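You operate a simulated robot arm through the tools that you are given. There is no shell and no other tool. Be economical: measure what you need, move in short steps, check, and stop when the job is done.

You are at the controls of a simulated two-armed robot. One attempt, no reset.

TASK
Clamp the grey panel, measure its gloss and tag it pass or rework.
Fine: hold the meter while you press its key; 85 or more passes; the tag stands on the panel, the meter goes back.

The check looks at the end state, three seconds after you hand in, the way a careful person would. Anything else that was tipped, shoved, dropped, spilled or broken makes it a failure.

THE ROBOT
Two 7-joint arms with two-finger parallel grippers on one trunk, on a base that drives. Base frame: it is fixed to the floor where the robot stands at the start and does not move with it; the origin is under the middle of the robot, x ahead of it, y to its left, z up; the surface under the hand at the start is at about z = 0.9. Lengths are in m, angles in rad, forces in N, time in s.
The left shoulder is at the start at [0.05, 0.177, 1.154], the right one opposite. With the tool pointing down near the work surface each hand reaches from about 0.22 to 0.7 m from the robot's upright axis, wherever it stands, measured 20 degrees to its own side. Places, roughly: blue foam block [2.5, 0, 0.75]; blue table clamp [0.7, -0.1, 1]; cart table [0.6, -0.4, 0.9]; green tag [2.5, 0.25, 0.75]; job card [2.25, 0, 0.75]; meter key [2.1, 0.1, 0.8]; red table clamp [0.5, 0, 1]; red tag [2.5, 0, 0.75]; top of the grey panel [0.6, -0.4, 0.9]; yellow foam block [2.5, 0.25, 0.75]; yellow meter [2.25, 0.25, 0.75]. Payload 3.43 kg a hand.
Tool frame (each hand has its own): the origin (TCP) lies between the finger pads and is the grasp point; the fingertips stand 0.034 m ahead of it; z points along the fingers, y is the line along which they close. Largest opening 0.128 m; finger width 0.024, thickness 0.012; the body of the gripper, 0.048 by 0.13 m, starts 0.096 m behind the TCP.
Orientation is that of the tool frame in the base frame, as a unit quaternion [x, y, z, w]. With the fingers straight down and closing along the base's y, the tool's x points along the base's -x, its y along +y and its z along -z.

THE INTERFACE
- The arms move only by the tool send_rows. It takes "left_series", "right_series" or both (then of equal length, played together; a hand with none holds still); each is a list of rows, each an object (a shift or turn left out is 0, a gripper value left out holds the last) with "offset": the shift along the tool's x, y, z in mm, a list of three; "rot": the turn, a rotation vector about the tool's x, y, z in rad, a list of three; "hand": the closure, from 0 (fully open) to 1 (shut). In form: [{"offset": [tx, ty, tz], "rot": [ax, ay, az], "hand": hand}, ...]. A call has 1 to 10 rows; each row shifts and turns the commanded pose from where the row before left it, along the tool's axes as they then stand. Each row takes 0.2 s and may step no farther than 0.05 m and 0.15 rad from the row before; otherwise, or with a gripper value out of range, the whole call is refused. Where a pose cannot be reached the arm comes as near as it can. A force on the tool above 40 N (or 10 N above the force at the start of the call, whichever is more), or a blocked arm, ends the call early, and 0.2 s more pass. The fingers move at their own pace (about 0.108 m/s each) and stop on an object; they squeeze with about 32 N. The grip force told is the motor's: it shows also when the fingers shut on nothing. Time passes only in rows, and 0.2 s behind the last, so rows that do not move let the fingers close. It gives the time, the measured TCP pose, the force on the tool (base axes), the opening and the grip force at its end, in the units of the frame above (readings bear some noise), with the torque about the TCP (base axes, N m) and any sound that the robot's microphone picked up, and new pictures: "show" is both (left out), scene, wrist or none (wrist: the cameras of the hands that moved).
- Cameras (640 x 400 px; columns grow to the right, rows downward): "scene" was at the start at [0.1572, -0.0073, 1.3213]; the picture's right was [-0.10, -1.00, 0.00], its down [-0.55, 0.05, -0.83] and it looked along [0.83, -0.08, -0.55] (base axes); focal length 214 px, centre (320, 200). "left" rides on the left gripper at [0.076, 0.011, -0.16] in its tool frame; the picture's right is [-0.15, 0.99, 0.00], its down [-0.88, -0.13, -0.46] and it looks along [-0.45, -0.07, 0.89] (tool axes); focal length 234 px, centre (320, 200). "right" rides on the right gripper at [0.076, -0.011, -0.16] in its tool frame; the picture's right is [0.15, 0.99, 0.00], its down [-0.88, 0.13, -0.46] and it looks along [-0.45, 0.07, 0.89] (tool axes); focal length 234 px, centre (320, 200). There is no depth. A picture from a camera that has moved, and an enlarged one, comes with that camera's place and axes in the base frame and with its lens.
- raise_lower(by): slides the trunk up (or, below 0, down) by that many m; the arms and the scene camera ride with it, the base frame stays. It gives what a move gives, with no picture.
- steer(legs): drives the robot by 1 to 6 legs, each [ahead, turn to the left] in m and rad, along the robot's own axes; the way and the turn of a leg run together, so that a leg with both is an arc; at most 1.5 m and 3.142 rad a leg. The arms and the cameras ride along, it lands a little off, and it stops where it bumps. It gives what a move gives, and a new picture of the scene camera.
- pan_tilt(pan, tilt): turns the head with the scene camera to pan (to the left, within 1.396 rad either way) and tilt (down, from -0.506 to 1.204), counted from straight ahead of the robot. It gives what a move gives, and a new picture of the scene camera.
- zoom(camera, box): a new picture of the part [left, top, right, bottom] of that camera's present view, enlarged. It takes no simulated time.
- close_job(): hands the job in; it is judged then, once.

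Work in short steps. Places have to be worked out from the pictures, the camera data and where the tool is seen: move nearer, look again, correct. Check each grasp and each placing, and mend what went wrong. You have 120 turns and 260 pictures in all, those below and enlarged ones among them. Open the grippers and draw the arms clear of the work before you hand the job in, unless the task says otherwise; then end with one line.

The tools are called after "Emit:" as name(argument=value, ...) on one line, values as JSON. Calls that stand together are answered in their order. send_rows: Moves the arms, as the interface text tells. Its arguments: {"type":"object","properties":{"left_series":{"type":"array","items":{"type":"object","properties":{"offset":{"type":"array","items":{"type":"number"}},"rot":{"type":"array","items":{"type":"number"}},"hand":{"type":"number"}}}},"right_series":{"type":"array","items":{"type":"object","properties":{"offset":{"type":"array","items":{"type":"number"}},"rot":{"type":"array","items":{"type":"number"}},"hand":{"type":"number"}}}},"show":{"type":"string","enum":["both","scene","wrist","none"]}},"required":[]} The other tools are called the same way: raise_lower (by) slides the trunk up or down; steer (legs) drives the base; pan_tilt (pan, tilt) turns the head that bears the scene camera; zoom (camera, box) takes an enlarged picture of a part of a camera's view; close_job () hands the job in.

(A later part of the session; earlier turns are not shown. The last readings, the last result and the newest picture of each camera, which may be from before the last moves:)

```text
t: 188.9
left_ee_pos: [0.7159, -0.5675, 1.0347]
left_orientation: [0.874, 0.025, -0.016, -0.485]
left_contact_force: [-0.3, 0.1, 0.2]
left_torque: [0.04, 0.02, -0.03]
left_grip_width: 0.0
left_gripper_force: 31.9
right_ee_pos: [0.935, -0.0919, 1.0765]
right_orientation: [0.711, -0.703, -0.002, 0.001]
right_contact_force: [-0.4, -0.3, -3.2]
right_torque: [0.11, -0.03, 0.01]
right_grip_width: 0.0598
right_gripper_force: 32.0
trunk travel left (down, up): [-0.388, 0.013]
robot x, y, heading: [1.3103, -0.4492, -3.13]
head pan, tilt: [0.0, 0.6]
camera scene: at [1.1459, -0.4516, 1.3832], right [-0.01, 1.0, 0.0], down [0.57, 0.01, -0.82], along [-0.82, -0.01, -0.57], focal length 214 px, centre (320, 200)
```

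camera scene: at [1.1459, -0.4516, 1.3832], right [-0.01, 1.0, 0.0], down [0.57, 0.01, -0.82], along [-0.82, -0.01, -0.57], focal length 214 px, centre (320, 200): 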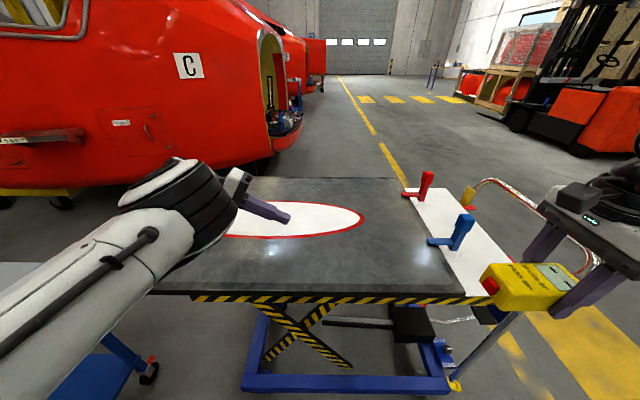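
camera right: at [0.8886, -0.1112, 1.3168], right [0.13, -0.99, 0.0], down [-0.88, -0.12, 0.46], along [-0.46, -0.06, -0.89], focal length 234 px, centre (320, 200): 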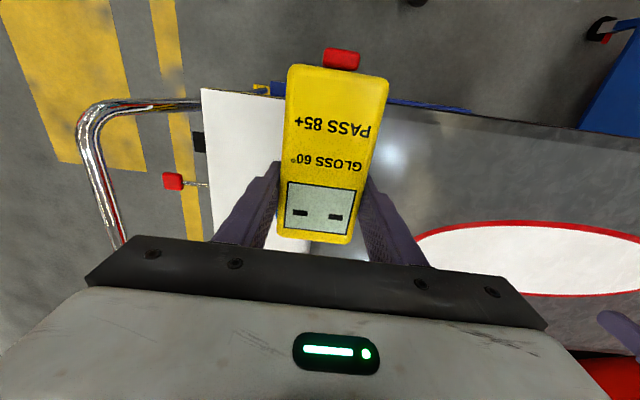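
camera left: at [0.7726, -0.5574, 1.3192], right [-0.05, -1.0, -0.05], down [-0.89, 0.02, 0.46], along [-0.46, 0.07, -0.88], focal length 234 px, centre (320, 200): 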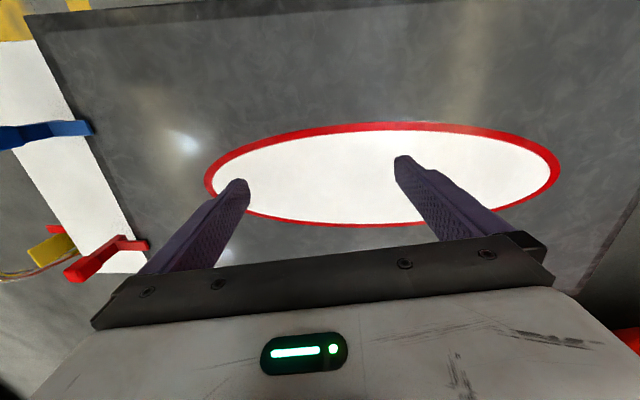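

Good position. I bring the meter inboard first, then forward over the grey area.

Emit:
send_rows(right_series=[{"offset": [40, 0, 8]}, {"offset": [40, 0, 8]}, {"offset": [40, 0, 8]}, {"offset": [40, 0, 8]}, {"offset": [38, 5, 8]}, {"offset": [8, 40, 0]}, {"offset": [8, 40, 0]}, {"offset": [8, 40, 0]}, {"offset": [8, 40, 0]}, {"offset": [8, 35, 0]}], show="both")

```text
t: 191.2
left_ee_pos: [0.7165, -0.5678, 1.0357]
left_orientation: [0.875, 0.026, -0.016, -0.484]
left_contact_force: [0.5, -0.6, -0.6]
left_torque: [0.03, -0.03, -0.03]
left_grip_width: 0.0
left_gripper_force: 31.9
right_ee_pos: [0.7895, -0.2704, 1.0477]
right_orientation: [0.711, -0.703, -0.003, 0.003]
right_contact_force: [0.5, -0.1, -2.4]
right_torque: [0.09, -0.01, -0.02]
right_grip_width: 0.0599
right_gripper_force: 31.9
right hand out of reach, approached as far as the arm can: row 8, 9, 10
trunk travel left (down, up): [-0.388, 0.013]
robot x, y, heading: [1.3065, -0.4509, -3.129]
head pan, tilt: [0.0, 0.6]
camera scene: at [1.1467, -0.4515, 1.3833], right [-0.01, 1.0, 0.0], down [0.57, 0.01, -0.82], along [-0.82, -0.01, -0.57], focal length 214 px, centre (320, 200)
camera right: at [0.8025, -0.3463, 1.208], right [-0.99, -0.16, 0.01], down [-0.14, 0.88, 0.46], along [-0.08, 0.45, -0.89], focal length 234 px, centre (320, 200)
```

scene: 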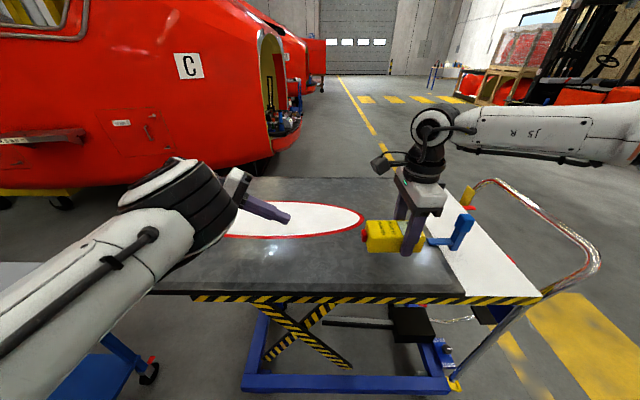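
right: 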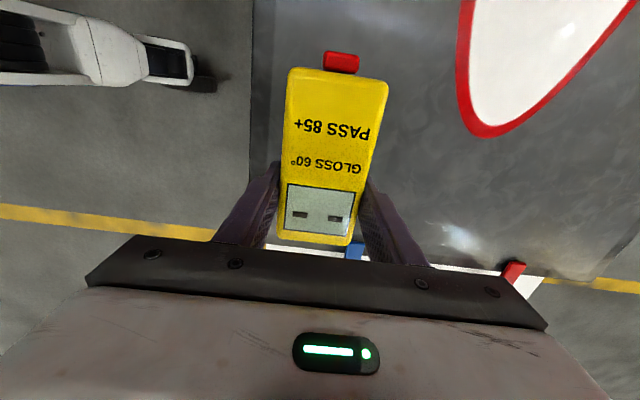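

It stops at (0.79, −0.27), which is still on grey metal. I lower to z≈0.99 and try to go slightly farther forward there.

Emit:
send_rows(right_series=[{"offset": [0, 0, 20]}, {"offset": [0, 0, 20]}, {"offset": [0, 0, 12]}, {"offset": [0, 15, 0]}, {"offset": [0, 15, 0]}, {"offset": [0, 15, 0]}, {}], show="none")

```text
t: 192.8
left_ee_pos: [0.7157, -0.5675, 1.036]
left_orientation: [0.874, 0.026, -0.015, -0.484]
left_contact_force: [0.2, 1.1, -0.2]
left_torque: [0.02, -0.01, -0.02]
left_grip_width: 0.0001
left_gripper_force: 32.4
right_ee_pos: [0.7742, -0.2441, 1.0073]
right_orientation: [0.711, -0.703, -0.003, 0.003]
right_contact_force: [0.5, 0.6, -3.2]
right_torque: [0.11, -0.02, -0.02]
right_grip_width: 0.0598
right_gripper_force: 31.5
right hand out of reach, approached as far as the arm can: row 1, 2, 4, 5, 6
trunk travel left (down, up): [-0.388, 0.013]
robot x, y, heading: [1.3072, -0.4483, -3.131]
head pan, tilt: [0.0, 0.6]
```

Fine at (0.774, −0.244). I lower the meter gently until it rests on the panel.

Emit:
send_rows(right_series=[{"offset": [0, 0, 8]}, {"offset": [0, 0, 8]}, {"offset": [0, 0, 6]}, {"offset": [0, 0, 4]}, {"offset": [0, 0, 4]}, {"offset": [0, 0, 3]}, {}], show="both")

```text
t: 194.3
left_ee_pos: [0.7166, -0.5677, 1.0371]
left_orientation: [0.874, 0.025, -0.016, -0.485]
left_contact_force: [-0.2, 0.5, -0.1]
left_torque: [-0.01, 0.0, 0.05]
left_grip_width: 0.0
left_gripper_force: 32.3
right_ee_pos: [0.7799, -0.2397, 0.9794]
right_orientation: [0.711, -0.703, -0.004, 0.004]
right_contact_force: [-0.2, 0.4, 6.8]
right_torque: [0.49, -0.29, 0.0]
right_grip_width: 0.0598
right_gripper_force: 31.9
right hand out of reach, approached as far as the arm can: row 2, 5
trunk travel left (down, up): [-0.388, 0.013]
robot x, y, heading: [1.3069, -0.4492, -3.13]
head pan, tilt: [0.0, 0.6]
camera scene: at [1.1476, -0.4522, 1.3836], right [-0.01, 1.0, 0.0], down [0.56, 0.01, -0.83], along [-0.83, -0.01, -0.56], focal length 214 px, centre (320, 200)
camera right: at [0.7952, -0.3149, 1.1396], right [-0.99, -0.16, 0.01], down [-0.13, 0.88, 0.46], along [-0.08, 0.45, -0.89], focal length 234 px, centre (320, 200)
```

scene: 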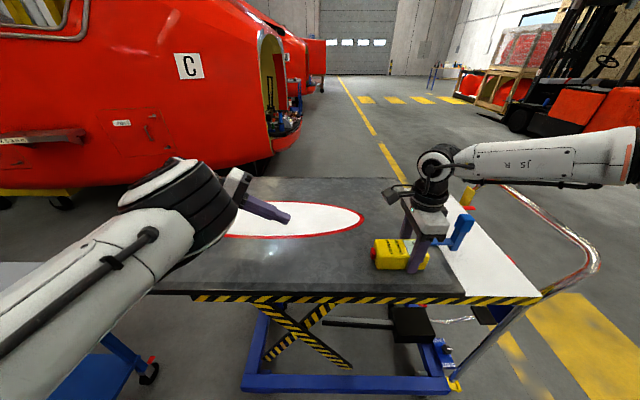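
right: 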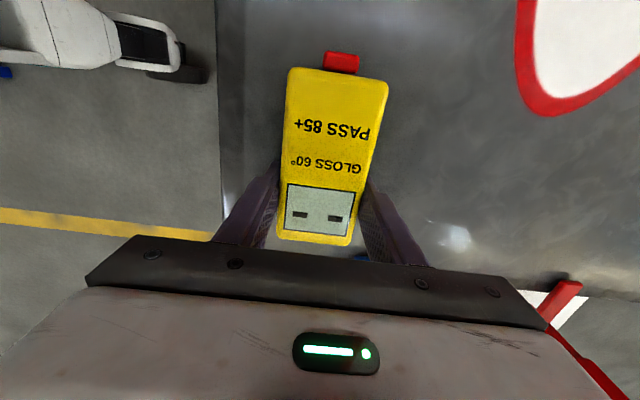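

The meter rests on the panel. Re-examining the pictures, the left arm's elbow is in fact outboard; earlier it reached far inboard when the hand was yawed outboard. I spin the left hand about its finger axis by +1.5 rad.

Emit:
send_rows(left_series=[{"rot": [0, 0, 0.15]}, {"rot": [0, 0, 0.15]}, {"rot": [0, 0, 0.15]}, {"rot": [0, 0, 0.15]}, {"rot": [0, 0, 0.15]}, {"rot": [0, 0, 0.15]}, {"rot": [0, 0, 0.15]}, {"rot": [0, 0, 0.15]}, {"rot": [0, 0, 0.15]}, {"rot": [0, 0, 0.15]}], show="scene")

```text
t: 196.6
left_ee_pos: [0.7159, -0.5806, 1.0329]
left_orientation: [0.663, -0.571, -0.344, -0.341]
left_contact_force: [0.4, 0.1, -0.4]
left_torque: [0.0, -0.03, -0.03]
left_grip_width: 0.0
left_gripper_force: 32.1
right_ee_pos: [0.7803, -0.2398, 0.9775]
right_orientation: [0.71, -0.704, -0.005, 0.004]
right_contact_force: [-5.6, 0.2, 17.6]
right_torque: [0.96, -0.42, 0.24]
right_grip_width: 0.06
right_gripper_force: 31.9
trunk travel left (down, up): [-0.388, 0.013]
robot x, y, heading: [1.3069, -0.4553, -3.13]
head pan, tilt: [0.0, 0.6]
camera scene: at [1.148, -0.4526, 1.3835], right [-0.01, 1.0, 0.0], down [0.56, 0.01, -0.83], along [-0.83, -0.01, -0.56], focal length 214 px, centre (320, 200)
```

scene: 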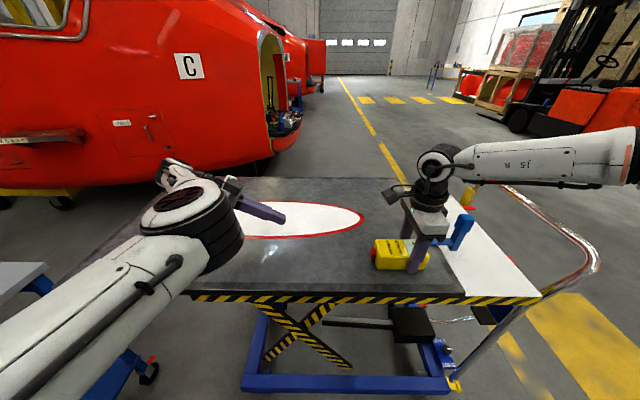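

The spin worked. I move the left fingertips toward the key, stopping 30 mm short.

Emit:
send_rows(left_series=[{"offset": [-9, -17, 34]}, {"offset": [-9, -17, 34]}, {"offset": [-9, -17, 34]}, {"offset": [-9, -17, 34]}, {"offset": [-9, -17, 34]}, {}], show="both")

```text
t: 197.9
left_ee_pos: [0.7084, -0.4643, 0.9819]
left_orientation: [0.662, -0.567, -0.351, -0.341]
left_contact_force: [0.1, -0.2, 0.4]
left_torque: [0.0, 0.01, -0.01]
left_grip_width: 0.0
left_gripper_force: 31.9
left hand out of reach, approached as far as the arm can: row 3, 4, 5
right_ee_pos: [0.7809, -0.2379, 0.9785]
right_orientation: [0.71, -0.704, -0.003, 0.004]
right_contact_force: [-3.7, 0.4, 18.8]
right_torque: [0.14, -0.52, 0.07]
right_grip_width: 0.0601
right_gripper_force: 32.2
trunk travel left (down, up): [-0.388, 0.013]
robot x, y, heading: [1.3046, -0.4543, -3.126]
head pan, tilt: [0.0, 0.6]
camera scene: at [1.1483, -0.4525, 1.3836], right [-0.01, 1.0, 0.0], down [0.56, 0.01, -0.83], along [-0.83, -0.01, -0.56], focal length 214 px, centre (320, 200)
camera left: at [0.7196, -0.6403, 0.9987], right [-1.0, -0.05, 0.07], down [0.07, 0.08, 0.99], along [-0.06, 1.0, -0.07], focal length 234 px, centre (320, 200)
```

scene: 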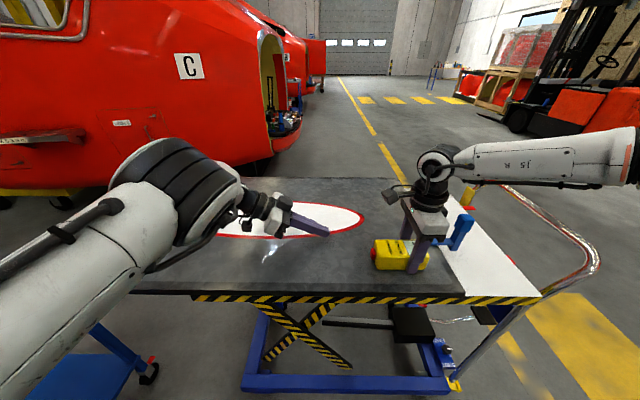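
left: 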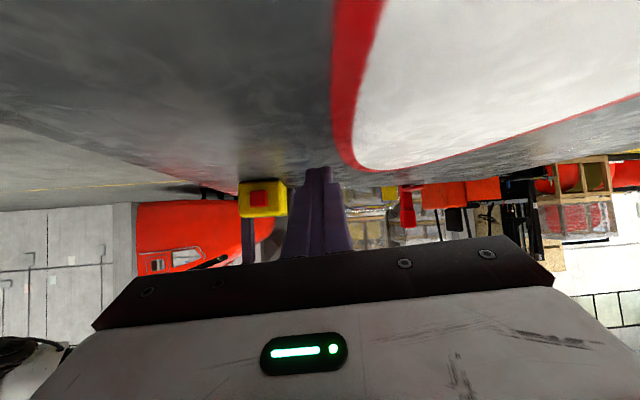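

The left hand drifts forward instead of closing in. I take one direct look at the left arm's geometry.

Emit:
pan_tilt(pan=0.75, tilt=0.55)

```text
t: 199.1
left_ee_pos: [0.7101, -0.4646, 0.9771]
left_orientation: [0.664, -0.565, -0.349, -0.342]
left_contact_force: [0.1, 0.0, -0.2]
left_torque: [0.0, 0.0, 0.0]
left_grip_width: 0.0003
left_gripper_force: 31.9
right_ee_pos: [0.7826, -0.2391, 0.9782]
right_orientation: [0.711, -0.703, -0.004, 0.004]
right_contact_force: [-2.9, -0.8, 16.7]
right_torque: [-0.12, -0.56, -0.16]
right_grip_width: 0.06
right_gripper_force: 32.2
trunk travel left (down, up): [-0.388, 0.013]
robot x, y, heading: [1.3032, -0.4508, -3.128]
head pan, tilt: [0.75, 0.55]
camera scene: at [1.1717, -0.5134, 1.388], right [-0.69, 0.72, 0.0], down [0.38, 0.36, -0.85], along [-0.62, -0.59, -0.52], focal length 214 px, centre (320, 200)
```

scene: 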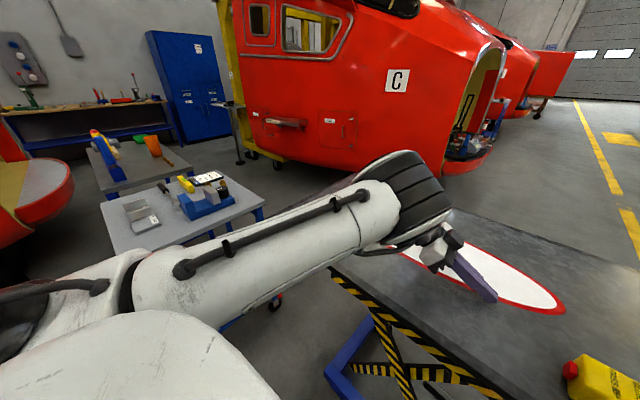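

The fingers-inboard tilt seems to be what limits it; with fingers nearly down (and outboard yaw) it reached past centre earlier. I reduce the tilt to about 0.4 rad while lifting a little.

Emit:
send_rows(left_series=[{"offset": [-25, 0, -20]}, {"offset": [-12, 0, -10], "rot": [0, 0.12, 0]}, {"rot": [0, 0.12, 0]}, {"rot": [0, 0.12, 0]}, {"rot": [0, 0.12, 0]}, {"rot": [0, 0.12, 0]}, {}], show="none")

Emit:
pan_tilt(pan=0.2, tilt=0.7)

```text
t: 200.7
left_ee_pos: [0.6774, -0.4883, 1.0291]
left_orientation: [0.738, -0.64, -0.142, -0.159]
left_contact_force: [0.4, -0.4, -0.8]
left_torque: [-0.03, 0.04, 0.03]
left_grip_width: 0.0001
left_gripper_force: 31.4
left hand out of reach, approached as far as the arm can: row 2, 3, 4, 5
right_ee_pos: [0.7823, -0.2397, 0.978]
right_orientation: [0.711, -0.703, -0.004, 0.004]
right_contact_force: [-1.9, -1.1, 17.0]
right_torque: [-0.16, -0.52, -0.04]
right_grip_width: 0.0597
right_gripper_force: 32.7
trunk travel left (down, up): [-0.388, 0.013]
robot x, y, heading: [1.3079, -0.4536, -3.127]
head pan, tilt: [0.75, 0.55]
```

```text
t: 201.6
left_ee_pos: [0.6765, -0.4893, 1.0244]
left_orientation: [0.739, -0.639, -0.138, -0.16]
left_contact_force: [-0.2, 0.5, -0.4]
left_torque: [-0.05, 0.0, 0.0]
left_grip_width: 0.0001
left_gripper_force: 31.8
right_ee_pos: [0.7822, -0.2387, 0.9798]
right_orientation: [0.711, -0.703, -0.004, 0.003]
right_contact_force: [-1.6, 0.0, 16.3]
right_torque: [-0.12, -0.56, -0.02]
right_grip_width: 0.06
right_gripper_force: 31.6
trunk travel left (down, up): [-0.388, 0.013]
robot x, y, heading: [1.3071, -0.4495, -3.13]
head pan, tilt: [0.201, 0.7]
camera scene: at [1.1537, -0.4695, 1.3749], right [-0.21, 0.98, 0.0], down [0.63, 0.14, -0.77], along [-0.75, -0.16, -0.64], focal length 214 px, centre (320, 200)
```

scene: 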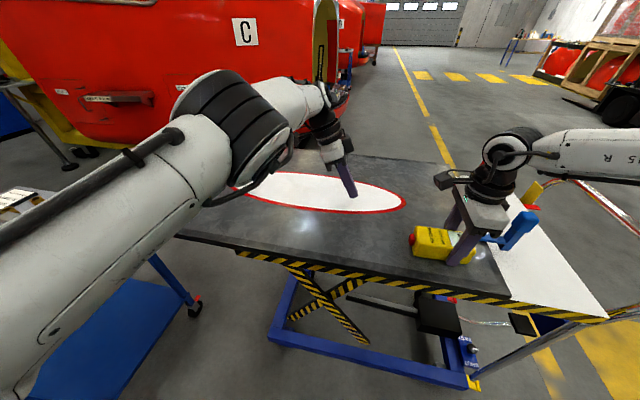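

The left elbow posture limits it near the centre. Plan: set the meter down (its key already faces left), let go, turn the right hand by 180° (outboard yaw reaches farther inboard) and re-grip it. I release and lift now.

Emit:
send_rows(right_series=[{"offset": [0, 0, -1]}, {"hand": 0.35}, {"hand": 0.0}, {"hand": 0.0}, {"offset": [0, 0, -30]}, {"offset": [0, 0, -40]}, {"offset": [0, 0, -45]}, {"rot": [0, 0, -0.15]}, {"rot": [0, 0, -0.15]}, {"rot": [0, 0, -0.15]}], show="both")

```text
t: 203.8
left_ee_pos: [0.6788, -0.4888, 1.0223]
left_orientation: [0.739, -0.64, -0.136, -0.161]
left_contact_force: [0.6, 0.2, -0.4]
left_torque: [-0.01, 0.01, 0.01]
left_grip_width: 0.0
left_gripper_force: 32.3
right_ee_pos: [0.7815, -0.239, 1.094]
right_orientation: [0.851, -0.526, -0.003, 0.002]
right_contact_force: [0.5, 0.1, -0.1]
right_torque: [-0.01, -0.01, -0.01]
right_grip_width: 0.1278
right_gripper_force: 0.1
trunk travel left (down, up): [-0.388, 0.013]
robot x, y, heading: [1.3086, -0.4535, -3.125]
head pan, tilt: [0.201, 0.7]
camera scene: at [1.1524, -0.4687, 1.3747], right [-0.21, 0.98, 0.0], down [0.63, 0.14, -0.76], along [-0.75, -0.16, -0.64], focal length 214 px, centre (320, 200)
camera right: at [0.8267, -0.3023, 1.2537], right [-0.82, -0.57, 0.01], down [-0.51, 0.73, 0.46], along [-0.27, 0.37, -0.89], focal length 234 px, centre (320, 200)
```

scene: 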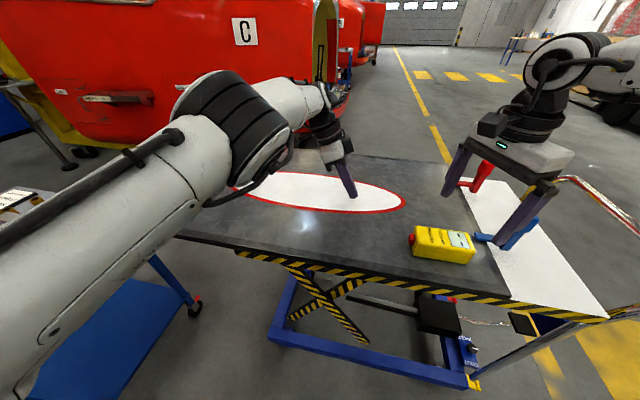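
right: 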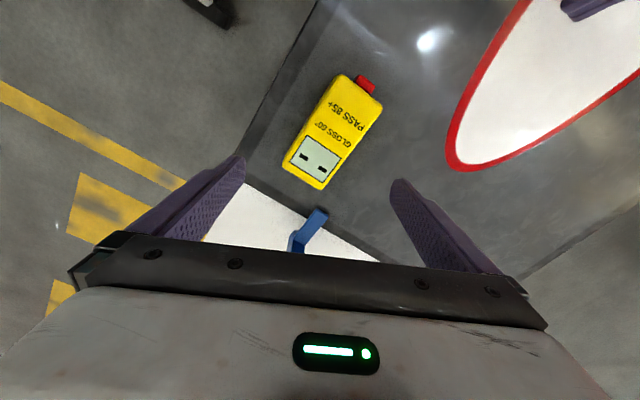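

The meter stands cleanly on the panel. I continue spinning the right hand to the outboard yaw (18 more rows).

Emit:
send_rows(right_series=[{"offset": [0, 0, -8], "rot": [0, 0, -0.15]}, {"rot": [0, 0, -0.15]}, {"rot": [0, 0, -0.15]}, {"rot": [0, 0, -0.15]}, {"rot": [0, 0, -0.15]}, {"rot": [0, 0, -0.15]}, {"rot": [0, 0, -0.15]}, {"rot": [0, 0, -0.15]}, {"rot": [0, 0, -0.15]}, {"rot": [0, 0, -0.15]}], show="none")

Emit:
send_rows(right_series=[{"rot": [0, 0, -0.15]}, {"rot": [0, 0, -0.15]}, {"rot": [0, 0, -0.15]}, {"rot": [0, 0, -0.15]}, {"rot": [0, 0, -0.15]}, {"rot": [0, 0, -0.15]}, {"rot": [0, 0, -0.15]}, {"rot": [0, 0, -0.13]}, {}], show="both")

```text
t: 206.0
left_ee_pos: [0.6766, -0.4881, 1.0227]
left_orientation: [0.739, -0.639, -0.139, -0.16]
left_contact_force: [0.3, -0.3, 0.4]
left_torque: [0.0, 0.03, 0.0]
left_grip_width: 0.0
left_gripper_force: 32.6
right_ee_pos: [0.7816, -0.2394, 1.1014]
right_orientation: [0.981, 0.194, -0.003, -0.001]
right_contact_force: [-0.1, 0.9, 0.3]
right_torque: [0.02, -0.06, -0.03]
right_grip_width: 0.128
right_gripper_force: 0.0
trunk travel left (down, up): [-0.388, 0.013]
robot x, y, heading: [1.3049, -0.4466, -3.134]
head pan, tilt: [0.201, 0.7]
```

```text
t: 208.0
left_ee_pos: [0.6778, -0.4883, 1.0233]
left_orientation: [0.739, -0.64, -0.137, -0.161]
left_contact_force: [0.0, -0.2, 0.6]
left_torque: [-0.03, 0.02, 0.03]
left_grip_width: 0.0004
left_gripper_force: 31.8
right_ee_pos: [1.01, -0.3603, 1.0917]
right_orientation: [0.72, 0.694, -0.006, -0.008]
right_contact_force: [0.0, 0.2, -1.2]
right_torque: [0.03, -0.03, -0.01]
right_grip_width: 0.1279
right_gripper_force: 0.1
right hand out of reach, approached as far as the arm can: row 2, 3, 4, 5, 6, 7, 8
trunk travel left (down, up): [-0.388, 0.013]
robot x, y, heading: [1.3073, -0.4508, -3.131]
head pan, tilt: [0.201, 0.7]
camera scene: at [1.1522, -0.4688, 1.3747], right [-0.21, 0.98, 0.0], down [0.63, 0.14, -0.76], along [-0.75, -0.16, -0.64], focal length 214 px, centre (320, 200)
camera right: at [1.0047, -0.2848, 1.2531], right [0.99, 0.11, -0.02], down [0.11, -0.89, 0.45], along [0.03, -0.45, -0.89], focal length 234 px, centre (320, 200)
```

scene: 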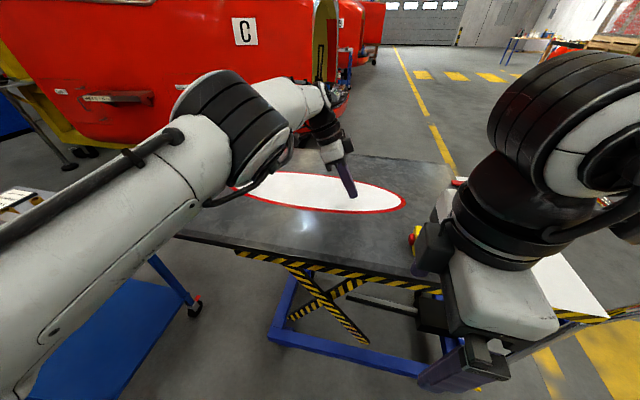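
right: 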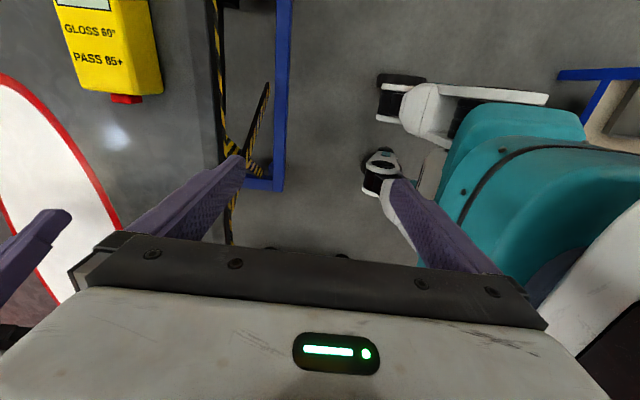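

The outboard yaw only works close to the body. I'll fix the left elbow instead: align the left hand with a stretched arm, spin it to roll the upper arm, then re-bend. First, point the left hand forward while stretching.

Emit:
send_rows(left_series=[{"offset": [-5, 21, -19], "rot": [-0.146, -0.021, 0]}, {"offset": [-5, 21, -13], "rot": [-0.146, -0.021, 0]}, {"offset": [-5, 21, -6], "rot": [-0.146, -0.021, 0]}, {"offset": [-5, 21, 2], "rot": [-0.146, -0.021, 0]}, {"offset": [-5, 21, 8], "rot": [-0.146, -0.021, 0]}, {"offset": [-5, 20, 14], "rot": [-0.146, -0.021, 0]}, {"offset": [-5, 20, 18], "rot": [-0.146, -0.021, 0]}, {"offset": [-5, 20, 21], "rot": [-0.146, -0.021, 0]}, {"offset": [-5, 19, 22], "rot": [-0.146, -0.021, 0]}, {"offset": [-5, 19, 30], "rot": [-0.146, -0.021, 0]}], right_series=[{"rot": [0, 0, 0.15]}, {"rot": [0, 0, 0.15]}, {"rot": [0, 0, 0.15]}, {"rot": [0, 0, 0.15]}, {"rot": [0, 0, 0.15]}, {"rot": [0, 0, 0.15]}, {"rot": [0, 0, 0.15]}, {"rot": [0, 0, 0.15]}, {"rot": [0, 0, 0.15]}, {"rot": [0, 0, 0.15]}], show="scene")

```text
t: 210.2
left_ee_pos: [0.4431, -0.5306, 1.0741]
left_orientation: [0.632, -0.38, -0.602, 0.305]
left_contact_force: [0.4, -0.7, 0.2]
left_torque: [-0.02, 0.01, 0.02]
left_grip_width: 0.0
left_gripper_force: 32.3
left hand out of reach, approached as far as the arm can: row 1, 2, 3, 4, 5, 6, 8, 9, 10
right_ee_pos: [1.0087, -0.3599, 1.0925]
right_orientation: [0.999, 0.033, -0.003, -0.001]
right_contact_force: [0.0, -0.6, 0.1]
right_torque: [0.01, 0.0, -0.04]
right_grip_width: 0.1279
right_gripper_force: 0.1
trunk travel left (down, up): [-0.388, 0.013]
robot x, y, heading: [1.3061, -0.449, -3.126]
head pan, tilt: [0.201, 0.7]
camera scene: at [1.1519, -0.4693, 1.3746], right [-0.21, 0.98, 0.0], down [0.63, 0.14, -0.76], along [-0.75, -0.16, -0.64], focal length 214 px, centre (320, 200)
```

scene: 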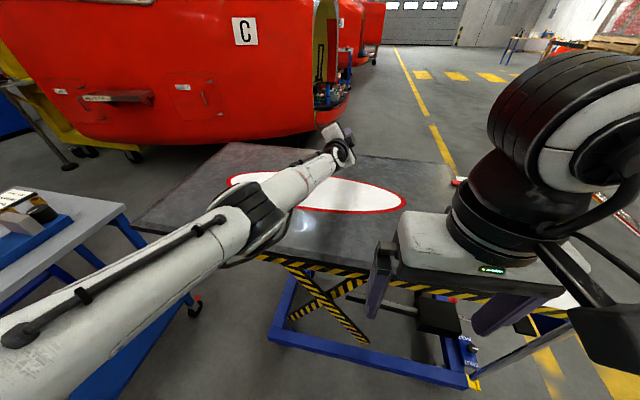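

The left arm is now straight and the hand points forward. I spin the hand by −1.5 rad twice to roll the upper arm.

Emit:
send_rows(left_series=[{"rot": [0, 0, -0.15]}, {"rot": [0, 0, -0.15]}, {"rot": [0, 0, -0.15]}, {"rot": [0, 0, -0.15]}, {"rot": [0, 0, -0.15]}, {"rot": [0, 0, -0.15]}, {"rot": [0, 0, -0.15]}, {"rot": [0, 0, -0.15]}, {"rot": [0, 0, -0.15]}, {"rot": [0, 0, -0.15]}], show="none")

Emit:
send_rows(left_series=[{"rot": [0, 0, -0.15]}, {"rot": [0, 0, -0.15]}, {"rot": [0, 0, -0.15]}, {"rot": [0, 0, -0.15]}, {"rot": [0, 0, -0.15]}, {"rot": [0, 0, -0.15]}, {"rot": [0, 0, -0.15]}, {"rot": [0, 0, -0.15]}, {"rot": [0, 0, -0.15]}, {"rot": [0, 0, -0.15]}], show="scene")

```text
t: 212.4
left_ee_pos: [0.4447, -0.5314, 1.073]
left_orientation: [0.721, 0.154, -0.649, -0.187]
left_contact_force: [1.0, -0.1, -0.5]
left_torque: [-0.01, -0.01, 0.01]
left_grip_width: 0.0
left_gripper_force: 31.8
right_ee_pos: [1.0091, -0.3606, 1.0932]
right_orientation: [0.999, 0.035, -0.004, -0.001]
right_contact_force: [-0.2, 0.8, -0.6]
right_torque: [0.04, 0.05, 0.03]
right_grip_width: 0.1278
right_gripper_force: 0.1
trunk travel left (down, up): [-0.388, 0.013]
robot x, y, heading: [1.3058, -0.4509, -3.125]
head pan, tilt: [0.201, 0.7]
```

```text
t: 214.6
left_ee_pos: [0.4434, -0.5317, 1.0731]
left_orientation: [0.423, 0.604, -0.346, -0.58]
left_contact_force: [-0.7, 0.6, -0.4]
left_torque: [0.02, 0.01, -0.04]
left_grip_width: 0.0001
left_gripper_force: 32.0
right_ee_pos: [1.0089, -0.3597, 1.092]
right_orientation: [0.999, 0.035, -0.004, -0.001]
right_contact_force: [0.0, 0.2, 0.1]
right_torque: [0.0, 0.02, -0.02]
right_grip_width: 0.128
right_gripper_force: 0.0
trunk travel left (down, up): [-0.388, 0.013]
robot x, y, heading: [1.3071, -0.4517, -3.13]
head pan, tilt: [0.201, 0.7]
camera scene: at [1.1524, -0.4687, 1.3747], right [-0.21, 0.98, 0.0], down [0.63, 0.14, -0.76], along [-0.75, -0.16, -0.64], focal length 214 px, centre (320, 200)
```

scene: 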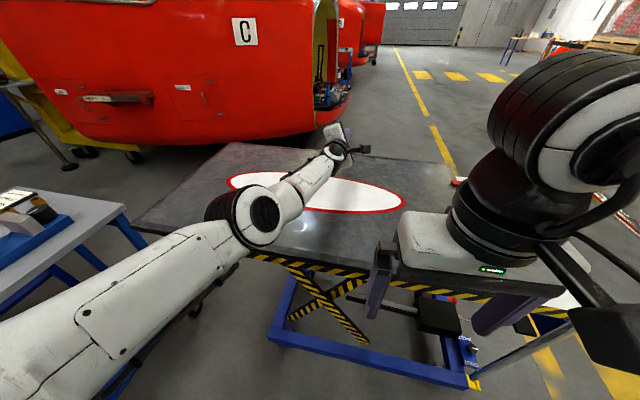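

The upper arm has rolled by about 90° – the elbow now lies outboard. I retract the hand inboard so the elbow bends outward.

Emit:
send_rows(left_series=[{"offset": [16, 5, -29]}, {"offset": [16, 5, -29]}, {"offset": [16, 5, -29]}, {"offset": [16, 5, -29]}, {"offset": [12, 4, -32]}, {"offset": [12, 4, -32]}, {}], show="scene")

```text
t: 216.4
left_ee_pos: [0.4649, -0.4764, 1.0681]
left_orientation: [0.415, 0.609, -0.362, -0.571]
left_contact_force: [1.0, 0.6, 0.1]
left_torque: [-0.01, -0.04, 0.0]
left_grip_width: 0.0001
left_gripper_force: 32.4
left hand out of reach, approached as far as the arm can: row 1, 2, 3, 4, 5, 6
right_ee_pos: [1.0084, -0.3597, 1.0923]
right_orientation: [0.999, 0.034, -0.004, 0.0]
right_contact_force: [-0.5, 0.0, 0.2]
right_torque: [0.0, -0.01, -0.01]
right_grip_width: 0.1281
right_gripper_force: 0.1
trunk travel left (down, up): [-0.388, 0.013]
robot x, y, heading: [1.3064, -0.4552, -3.133]
head pan, tilt: [0.201, 0.7]
stopped in row 7 (left hand): the arm was blocked; the commanded pose is now the measured one
camera scene: at [1.1524, -0.4689, 1.3747], right [-0.21, 0.98, 0.0], down [0.63, 0.14, -0.76], along [-0.75, -0.16, -0.64], focal length 214 px, centre (320, 200)
```

scene: 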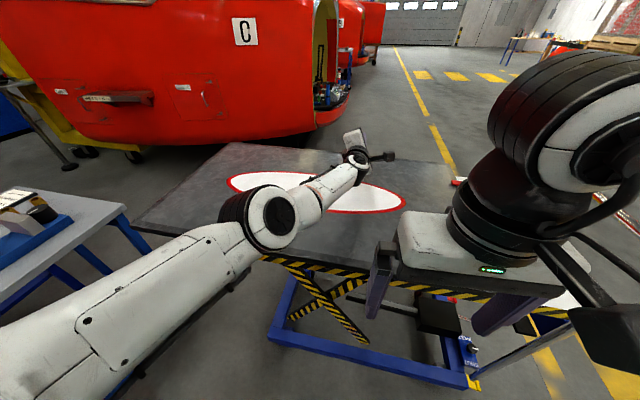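

It swung inboard but stayed straight. I sweep the hand strongly inboard (moving the right hand out of the way) so the elbow has to flex.

Emit:
send_rows(left_series=[{}, {"offset": [28, 13, -8]}, {"offset": [28, 13, -8]}, {"offset": [28, 13, -8]}, {"offset": [28, 13, -8]}, {"offset": [28, 13, -12]}, {"offset": [28, 13, -15]}, {"offset": [28, 13, -20]}, {"offset": [28, 13, -25]}, {}], right_series=[{"offset": [0, -40, -20]}, {"offset": [0, -40, -20]}, {"offset": [0, -40, -10]}, {"offset": [0, -40, 0]}, {"offset": [0, -40, 0]}, {"offset": [0, -40, 0]}, {}, {}, {}, {}], show="scene")

```text
t: 218.8
left_ee_pos: [0.5421, -0.3674, 1.0821]
left_orientation: [0.397, 0.615, -0.387, -0.56]
left_contact_force: [0.6, -0.2, 0.6]
left_torque: [0.01, -0.03, -0.01]
left_grip_width: 0.0
left_gripper_force: 31.6
left hand out of reach, approached as far as the arm can: row 2, 3, 4, 5, 6, 7, 8, 9
right_ee_pos: [0.9904, -0.1207, 1.1415]
right_orientation: [0.999, 0.034, -0.005, 0.0]
right_contact_force: [0.0, 0.0, 1.0]
right_torque: [-0.06, -0.02, 0.02]
right_grip_width: 0.128
right_gripper_force: 0.1
trunk travel left (down, up): [-0.388, 0.013]
robot x, y, heading: [1.3116, -0.4548, -3.13]
head pan, tilt: [0.201, 0.7]
stopped in row 10 (left hand): the arm was blocked; the commanded pose is now the measured one
camera scene: at [1.1523, -0.4689, 1.3747], right [-0.21, 0.98, 0.0], down [0.63, 0.14, -0.76], along [-0.75, -0.16, -0.64], focal length 214 px, centre (320, 200)
```

scene: 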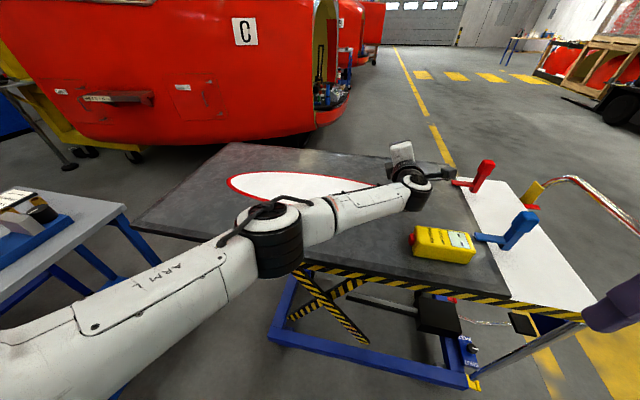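

The elbow is now flexing outboard. I pull the hand straight back toward the robot.

Emit:
send_rows(left_series=[{"offset": [11, -2, -31]}, {"offset": [11, -2, -31]}, {"offset": [11, -2, -31]}, {"offset": [8, -2, -34]}, {"offset": [5, -2, -36]}, {"offset": [5, -2, -36]}, {}], show="scene")

```text
t: 220.6
left_ee_pos: [0.7167, -0.3578, 1.0971]
left_orientation: [0.398, 0.614, -0.428, -0.531]
left_contact_force: [-0.2, 1.4, -0.3]
left_torque: [-0.02, 0.04, 0.01]
left_grip_width: 0.0
left_gripper_force: 32.0
right_ee_pos: [0.9901, -0.1208, 1.1422]
right_orientation: [0.999, 0.033, -0.003, -0.001]
right_contact_force: [-0.1, 0.5, 0.1]
right_torque: [0.0, 0.0, 0.03]
right_grip_width: 0.1279
right_gripper_force: 0.0
trunk travel left (down, up): [-0.388, 0.013]
robot x, y, heading: [1.3066, -0.4503, -3.134]
head pan, tilt: [0.201, 0.7]
stopped in row 7 (left hand): the arm was blocked; the commanded pose is now the measured one
camera scene: at [1.1524, -0.4688, 1.3747], right [-0.21, 0.98, 0.0], down [0.63, 0.14, -0.76], along [-0.75, -0.16, -0.64], focal length 214 px, centre (320, 200)
```

scene: 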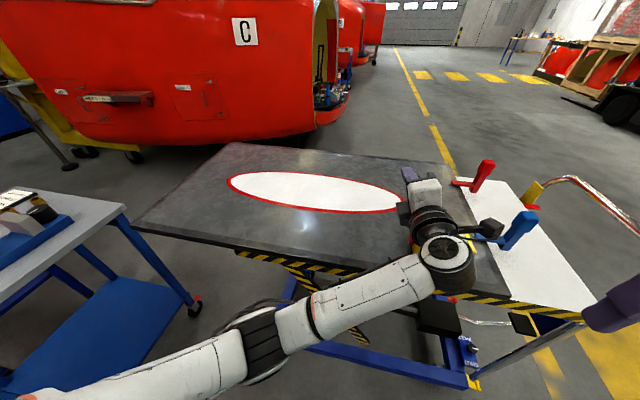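

Excellent – the left elbow is now properly outboard and the hand free near the centre. I retract the left hand to a staging point, pitching it down, while the right hand yaws back for re-gripping the meter.

Emit:
send_rows(left_series=[{"offset": [-29, -8, -23], "rot": [-0.141, -0.048, 0.015]}, {"offset": [-31, -4, -21], "rot": [-0.141, -0.048, 0.015]}, {"offset": [-32, 0, -19], "rot": [-0.141, -0.048, 0.015]}, {"offset": [-33, 4, -17], "rot": [-0.141, -0.048, 0.015]}, {"offset": [-34, 8, -15], "rot": [-0.141, -0.048, 0.015]}, {}, {}, {}, {}, {}], right_series=[{"rot": [0, 0, 0.15]}, {"rot": [0, 0, 0.15]}, {"rot": [0, 0, 0.15]}, {"rot": [0, 0, 0.15]}, {"rot": [0, 0, 0.15]}, {"rot": [0, 0, 0.15]}, {"rot": [0, 0, 0.15]}, {"rot": [0, 0, 0.15]}, {"rot": [0, 0, 0.15]}, {"rot": [0, 0, 0.15]}], show="scene")

```text
t: 223.0
left_ee_pos: [0.8149, -0.5311, 1.0627]
left_orientation: [0.517, 0.763, -0.291, -0.255]
left_contact_force: [-0.9, -1.4, 0.4]
left_torque: [-0.04, 0.01, -0.01]
left_grip_width: 0.0002
left_gripper_force: 31.8
left hand out of reach, approached as far as the arm can: row 5
right_ee_pos: [0.9895, -0.1219, 1.143]
right_orientation: [0.754, -0.657, -0.003, 0.002]
right_contact_force: [-0.6, 0.1, -0.4]
right_torque: [-0.04, -0.03, 0.05]
right_grip_width: 0.1281
right_gripper_force: 0.0
trunk travel left (down, up): [-0.388, 0.013]
robot x, y, heading: [1.3055, -0.4515, -3.127]
head pan, tilt: [0.201, 0.7]
stopped in row 10 (left hand): the arm was blocked; the commanded pose is now the measured one
camera scene: at [1.1523, -0.4687, 1.3747], right [-0.21, 0.98, 0.0], down [0.63, 0.14, -0.76], along [-0.75, -0.16, -0.64], focal length 214 px, centre (320, 200)
```

scene: 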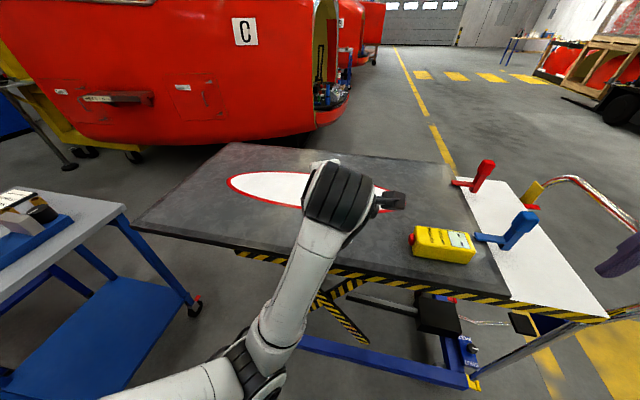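

I bring the right hand over the meter.

Emit:
send_rows(right_series=[{"rot": [0, 0, 0.13]}, {"offset": [20, 34, 0]}, {"offset": [20, 34, 0]}, {"offset": [20, 35, 0]}, {"offset": [20, 35, 0]}, {"offset": [20, 35, 10]}, {"offset": [17, 34, 15]}, {"offset": [0, 0, 25]}, {}], show="both")

```text
t: 225.0
left_ee_pos: [0.8149, -0.5307, 1.0633]
left_orientation: [0.518, 0.764, -0.29, -0.255]
left_contact_force: [-0.6, -0.9, 0.5]
left_torque: [0.01, -0.05, 0.0]
left_grip_width: 0.0
left_gripper_force: 31.9
right_ee_pos: [0.7837, -0.2391, 1.0946]
right_orientation: [0.71, -0.704, -0.003, 0.002]
right_contact_force: [-0.3, 0.6, 0.2]
right_torque: [-0.01, -0.01, -0.01]
right_grip_width: 0.128
right_gripper_force: 0.0
trunk travel left (down, up): [-0.388, 0.013]
robot x, y, heading: [1.3074, -0.453, -3.13]
head pan, tilt: [0.201, 0.7]
camera scene: at [1.1522, -0.4688, 1.3747], right [-0.21, 0.98, 0.0], down [0.63, 0.14, -0.76], along [-0.75, -0.16, -0.64], focal length 214 px, centre (320, 200)
camera right: at [0.7975, -0.3154, 1.2544], right [-0.99, -0.15, 0.01], down [-0.13, 0.88, 0.46], along [-0.08, 0.45, -0.89], focal length 234 px, centre (320, 200)
```

scene: 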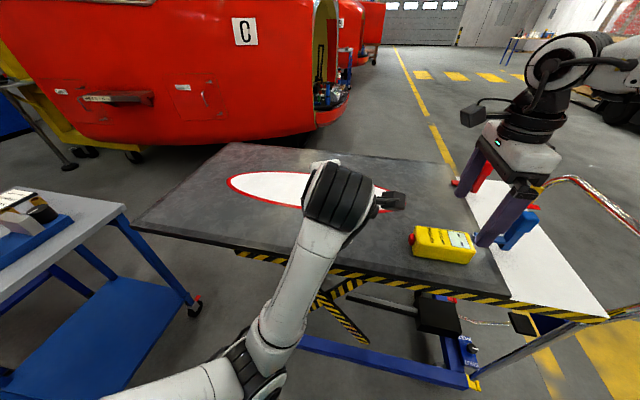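
right: 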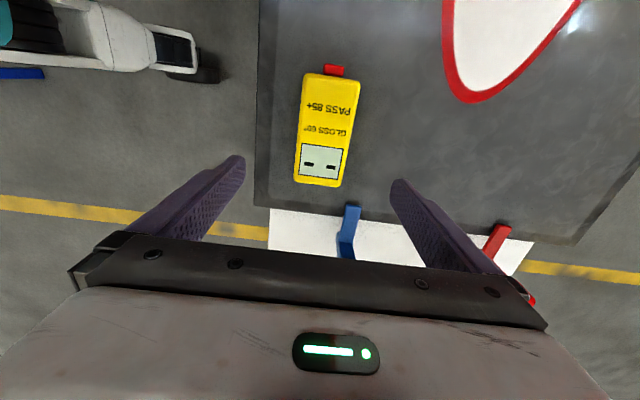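

Same pose as at release; I descend and re-grip the meter.

Emit:
send_rows(right_series=[{"offset": [0, 2, 40]}, {"offset": [0, 0, 40]}, {"offset": [0, 0, 32]}, {"hand": 0.35}, {"hand": 0.5}, {"hand": 0.8}, {"hand": 1.0}, {}], show="wrist")

```text
t: 226.8
left_ee_pos: [0.8155, -0.5296, 1.0635]
left_orientation: [0.518, 0.763, -0.29, -0.254]
left_contact_force: [0.3, -0.8, 0.1]
left_torque: [-0.03, -0.03, 0.0]
left_grip_width: 0.0
left_gripper_force: 32.2
right_ee_pos: [0.7809, -0.2404, 0.9806]
right_orientation: [0.71, -0.705, -0.002, 0.003]
right_contact_force: [1.2, 0.2, 0.0]
right_torque: [-0.1, -0.06, 0.08]
right_grip_width: 0.0599
right_gripper_force: 31.5
trunk travel left (down, up): [-0.388, 0.013]
robot x, y, heading: [1.3049, -0.4508, -3.129]
head pan, tilt: [0.201, 0.7]
camera right: at [0.7943, -0.3161, 1.1421], right [-0.99, -0.15, 0.01], down [-0.13, 0.88, 0.46], along [-0.08, 0.45, -0.89], focal length 234 px, centre (320, 200)
```

right: 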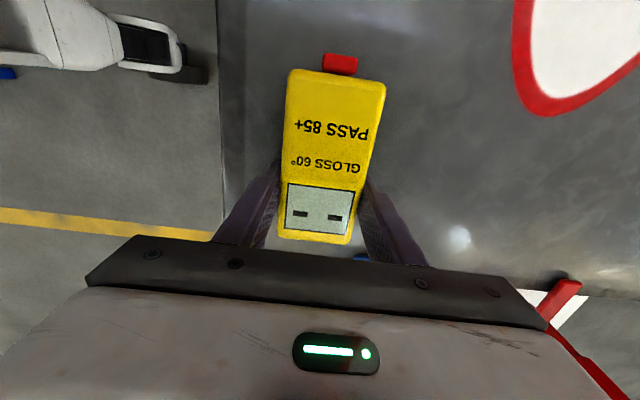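

The meter is firmly held again. I orient the left fingers forward-down and bring them beside the key.

Emit:
send_rows(left_series=[{"rot": [-0.012, 0.094, 0.093]}, {"rot": [-0.012, 0.094, 0.093]}, {"rot": [-0.012, 0.094, 0.093]}, {"offset": [27, 9.6, 16]}, {"offset": [27, 9.6, 16]}, {"offset": [27, 9.6, 16]}, {"offset": [27, 9.6, 16]}, {"offset": [27, 9.6, 16]}, {}], show="both")

Emit:
zoom(camera="scene", box=[380, 190, 500, 280])

```text
t: 228.1
left_ee_pos: [0.7714, -0.4976, 1.0766]
left_orientation: [0.639, 0.625, -0.313, -0.321]
left_contact_force: [0.2, 1.1, 0.4]
left_torque: [-0.02, -0.02, -0.02]
left_grip_width: 0.0
left_gripper_force: 31.7
right_ee_pos: [0.7813, -0.2389, 0.9808]
right_orientation: [0.71, -0.705, -0.003, 0.004]
right_contact_force: [0.1, 0.4, -0.5]
right_torque: [-0.08, -0.1, 0.0]
right_grip_width: 0.0598
right_gripper_force: 31.6
trunk travel left (down, up): [-0.388, 0.013]
robot x, y, heading: [1.3065, -0.4509, -3.13]
head pan, tilt: [0.201, 0.7]
stopped in row 6 (left hand): the arm was blocked; the commanded pose is now the measured one
camera scene: at [1.1523, -0.4688, 1.3747], right [-0.21, 0.98, 0.0], down [0.63, 0.14, -0.76], along [-0.75, -0.16, -0.64], focal length 214 px, centre (320, 200)
camera left: at [0.9092, -0.4252, 1.1629], right [0.59, -0.16, -0.79], down [0.27, -0.89, 0.38], along [-0.76, -0.43, -0.48], focal length 234 px, centre (320, 200)
```

scene: 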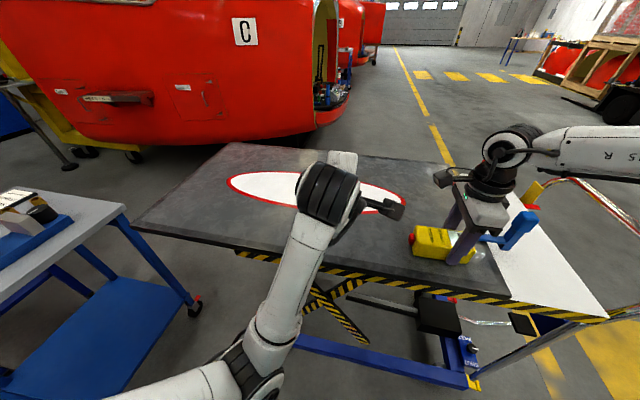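
left: 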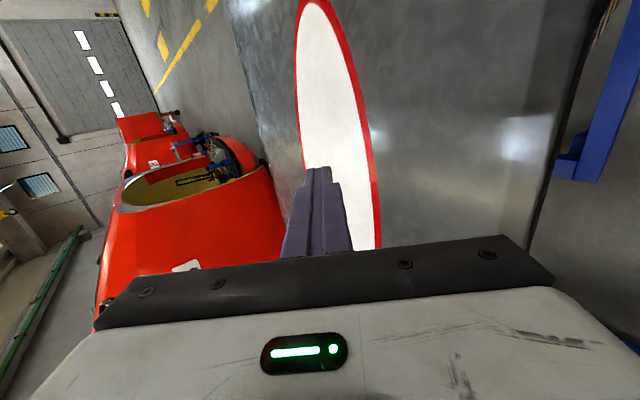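

```text
4.44 times, centred on (440, 235) of scene
camera zoom: at [1.1523, -0.4688, 1.3747], right [-0.21, 0.98, 0.0], down [0.63, 0.14, -0.76], along [-0.75, -0.16, -0.64], focal length 953 px, centre (-213, 44)
```

zoom: 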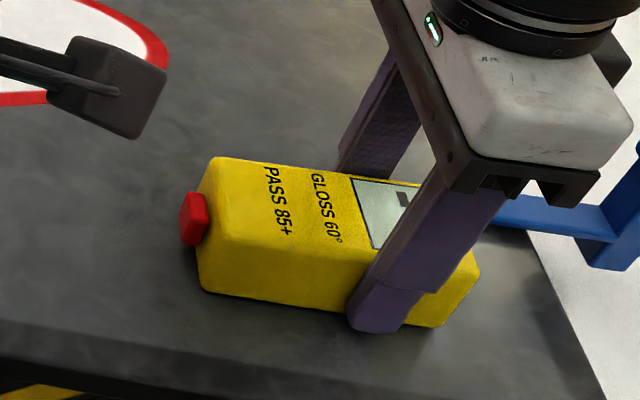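

Orientation is right; the arm was just lagging. I continue with smaller steps toward the key.

Emit:
send_rows(left_series=[{}, {"offset": [13, 11, 4]}, {"offset": [13, 11, 4]}, {"offset": [13, 11, 4]}, {"offset": [13, 11, 4]}, {"offset": [13, 11, 4]}, {"offset": [13, 11, 4]}, {"offset": [13, 11, 4]}, {"offset": [13, 11, 4]}, {}], show="scene")

Emit:
zoom(camera="scene", box=[380, 190, 500, 280])

```text
t: 229.3
left_ee_pos: [0.7523, -0.4806, 1.1005]
left_orientation: [0.61, 0.6, -0.39, -0.34]
left_contact_force: [-0.9, 0.0, -0.3]
left_torque: [0.0, -0.02, -0.01]
left_grip_width: 0.0
left_gripper_force: 32.2
right_ee_pos: [0.7805, -0.2404, 0.9818]
right_orientation: [0.71, -0.704, -0.003, 0.004]
right_contact_force: [0.3, 1.0, 0.6]
right_torque: [-0.13, -0.09, 0.05]
right_grip_width: 0.0597
right_gripper_force: 32.4
trunk travel left (down, up): [-0.388, 0.013]
robot x, y, heading: [1.3056, -0.4507, -3.128]
head pan, tilt: [0.201, 0.7]
stopped in row 5 (left hand): the arm was blocked; the commanded pose is now the measured one
camera scene: at [1.1523, -0.4688, 1.3747], right [-0.21, 0.98, 0.0], down [0.63, 0.14, -0.76], along [-0.75, -0.16, -0.64], focal length 214 px, centre (320, 200)
```

scene: 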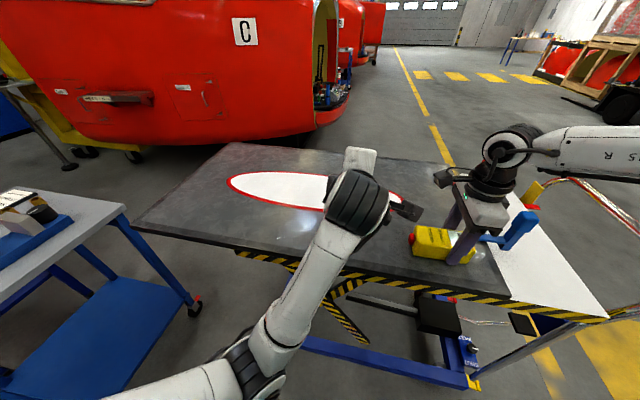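

```text
4.44 times, centred on (440, 235) of scene
camera zoom: at [1.1523, -0.4688, 1.3747], right [-0.21, 0.98, 0.0], down [0.63, 0.14, -0.76], along [-0.75, -0.16, -0.64], focal length 953 px, centre (-213, 44)
```

zoom: 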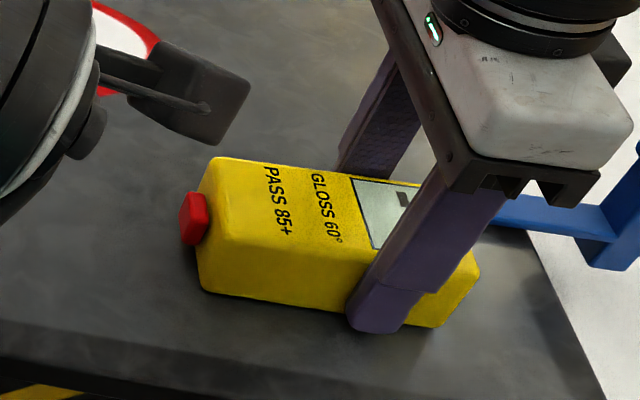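

The hand is near a wrist stop in this inboard-yaw posture; the proven posture was outboard-yaw. I spin the left hand back by +3 rad about its finger axis (in two calls).

Emit:
send_rows(left_series=[{"offset": [-15, -10, 0], "rot": [0, 0, 0.14]}, {"rot": [0, 0, 0.15]}, {"rot": [0, 0, 0.15]}, {"rot": [0, 0, 0.15]}, {"rot": [0, 0, 0.15]}, {"rot": [0, 0, 0.15]}, {"rot": [0, 0, 0.15]}, {"rot": [0, 0, 0.15]}, {"rot": [0, 0, 0.15]}, {"rot": [0, 0, 0.15]}], show="none")

Emit:
send_rows(left_series=[{"rot": [0, 0, 0.15]}, {"rot": [0, 0, 0.15]}, {"rot": [0, 0, 0.15]}, {"rot": [0, 0, 0.15]}, {"rot": [0, 0, 0.15]}, {"rot": [0, 0, 0.15]}, {"rot": [0, 0, 0.15]}, {"rot": [0, 0, 0.15]}, {"rot": [0, 0, 0.15]}, {"rot": [0, 0, 0.15]}], show="scene")

```text
t: 231.5
left_ee_pos: [0.7478, -0.4933, 1.1088]
left_orientation: [0.856, 0.026, -0.516, 0.012]
left_contact_force: [-0.8, -0.3, -0.4]
left_torque: [-0.02, 0.0, 0.01]
left_grip_width: 0.0
left_gripper_force: 32.0
right_ee_pos: [0.7811, -0.2401, 0.9805]
right_orientation: [0.71, -0.705, -0.003, 0.002]
right_contact_force: [-0.4, -0.1, -0.2]
right_torque: [-0.09, -0.11, 0.02]
right_grip_width: 0.0598
right_gripper_force: 32.0
trunk travel left (down, up): [-0.388, 0.013]
robot x, y, heading: [1.3102, -0.4535, -3.13]
head pan, tilt: [0.201, 0.7]
```

```text
t: 233.5
left_ee_pos: [0.8283, -0.4263, 0.9665]
left_orientation: [0.677, -0.493, -0.425, 0.344]
left_contact_force: [1.0, -1.6, 5.9]
left_torque: [-0.11, 0.13, 0.07]
left_grip_width: 0.0
left_gripper_force: 31.9
left hand out of reach, approached as far as the arm can: row 4, 5, 6, 7, 8, 9, 10
right_ee_pos: [0.7817, -0.2405, 0.9818]
right_orientation: [0.71, -0.705, -0.004, 0.002]
right_contact_force: [1.3, 1.5, -1.0]
right_torque: [-0.15, -0.13, 0.06]
right_grip_width: 0.0599
right_gripper_force: 32.2
trunk travel left (down, up): [-0.388, 0.013]
robot x, y, heading: [1.3061, -0.4502, -3.128]
head pan, tilt: [0.201, 0.7]
stopped in row 10 (left hand): the force on the tool passed its limit at 62 N (the readings are from after the stop); the commanded pose is now the measured one
camera scene: at [1.1529, -0.4688, 1.3748], right [-0.21, 0.98, 0.0], down [0.63, 0.14, -0.77], along [-0.75, -0.16, -0.64], focal length 214 px, centre (320, 200)
```

scene: 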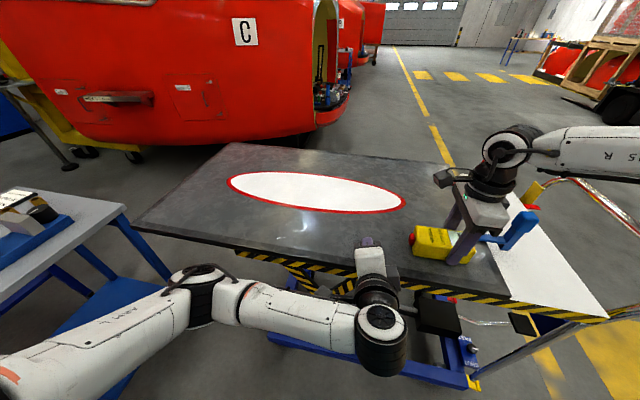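

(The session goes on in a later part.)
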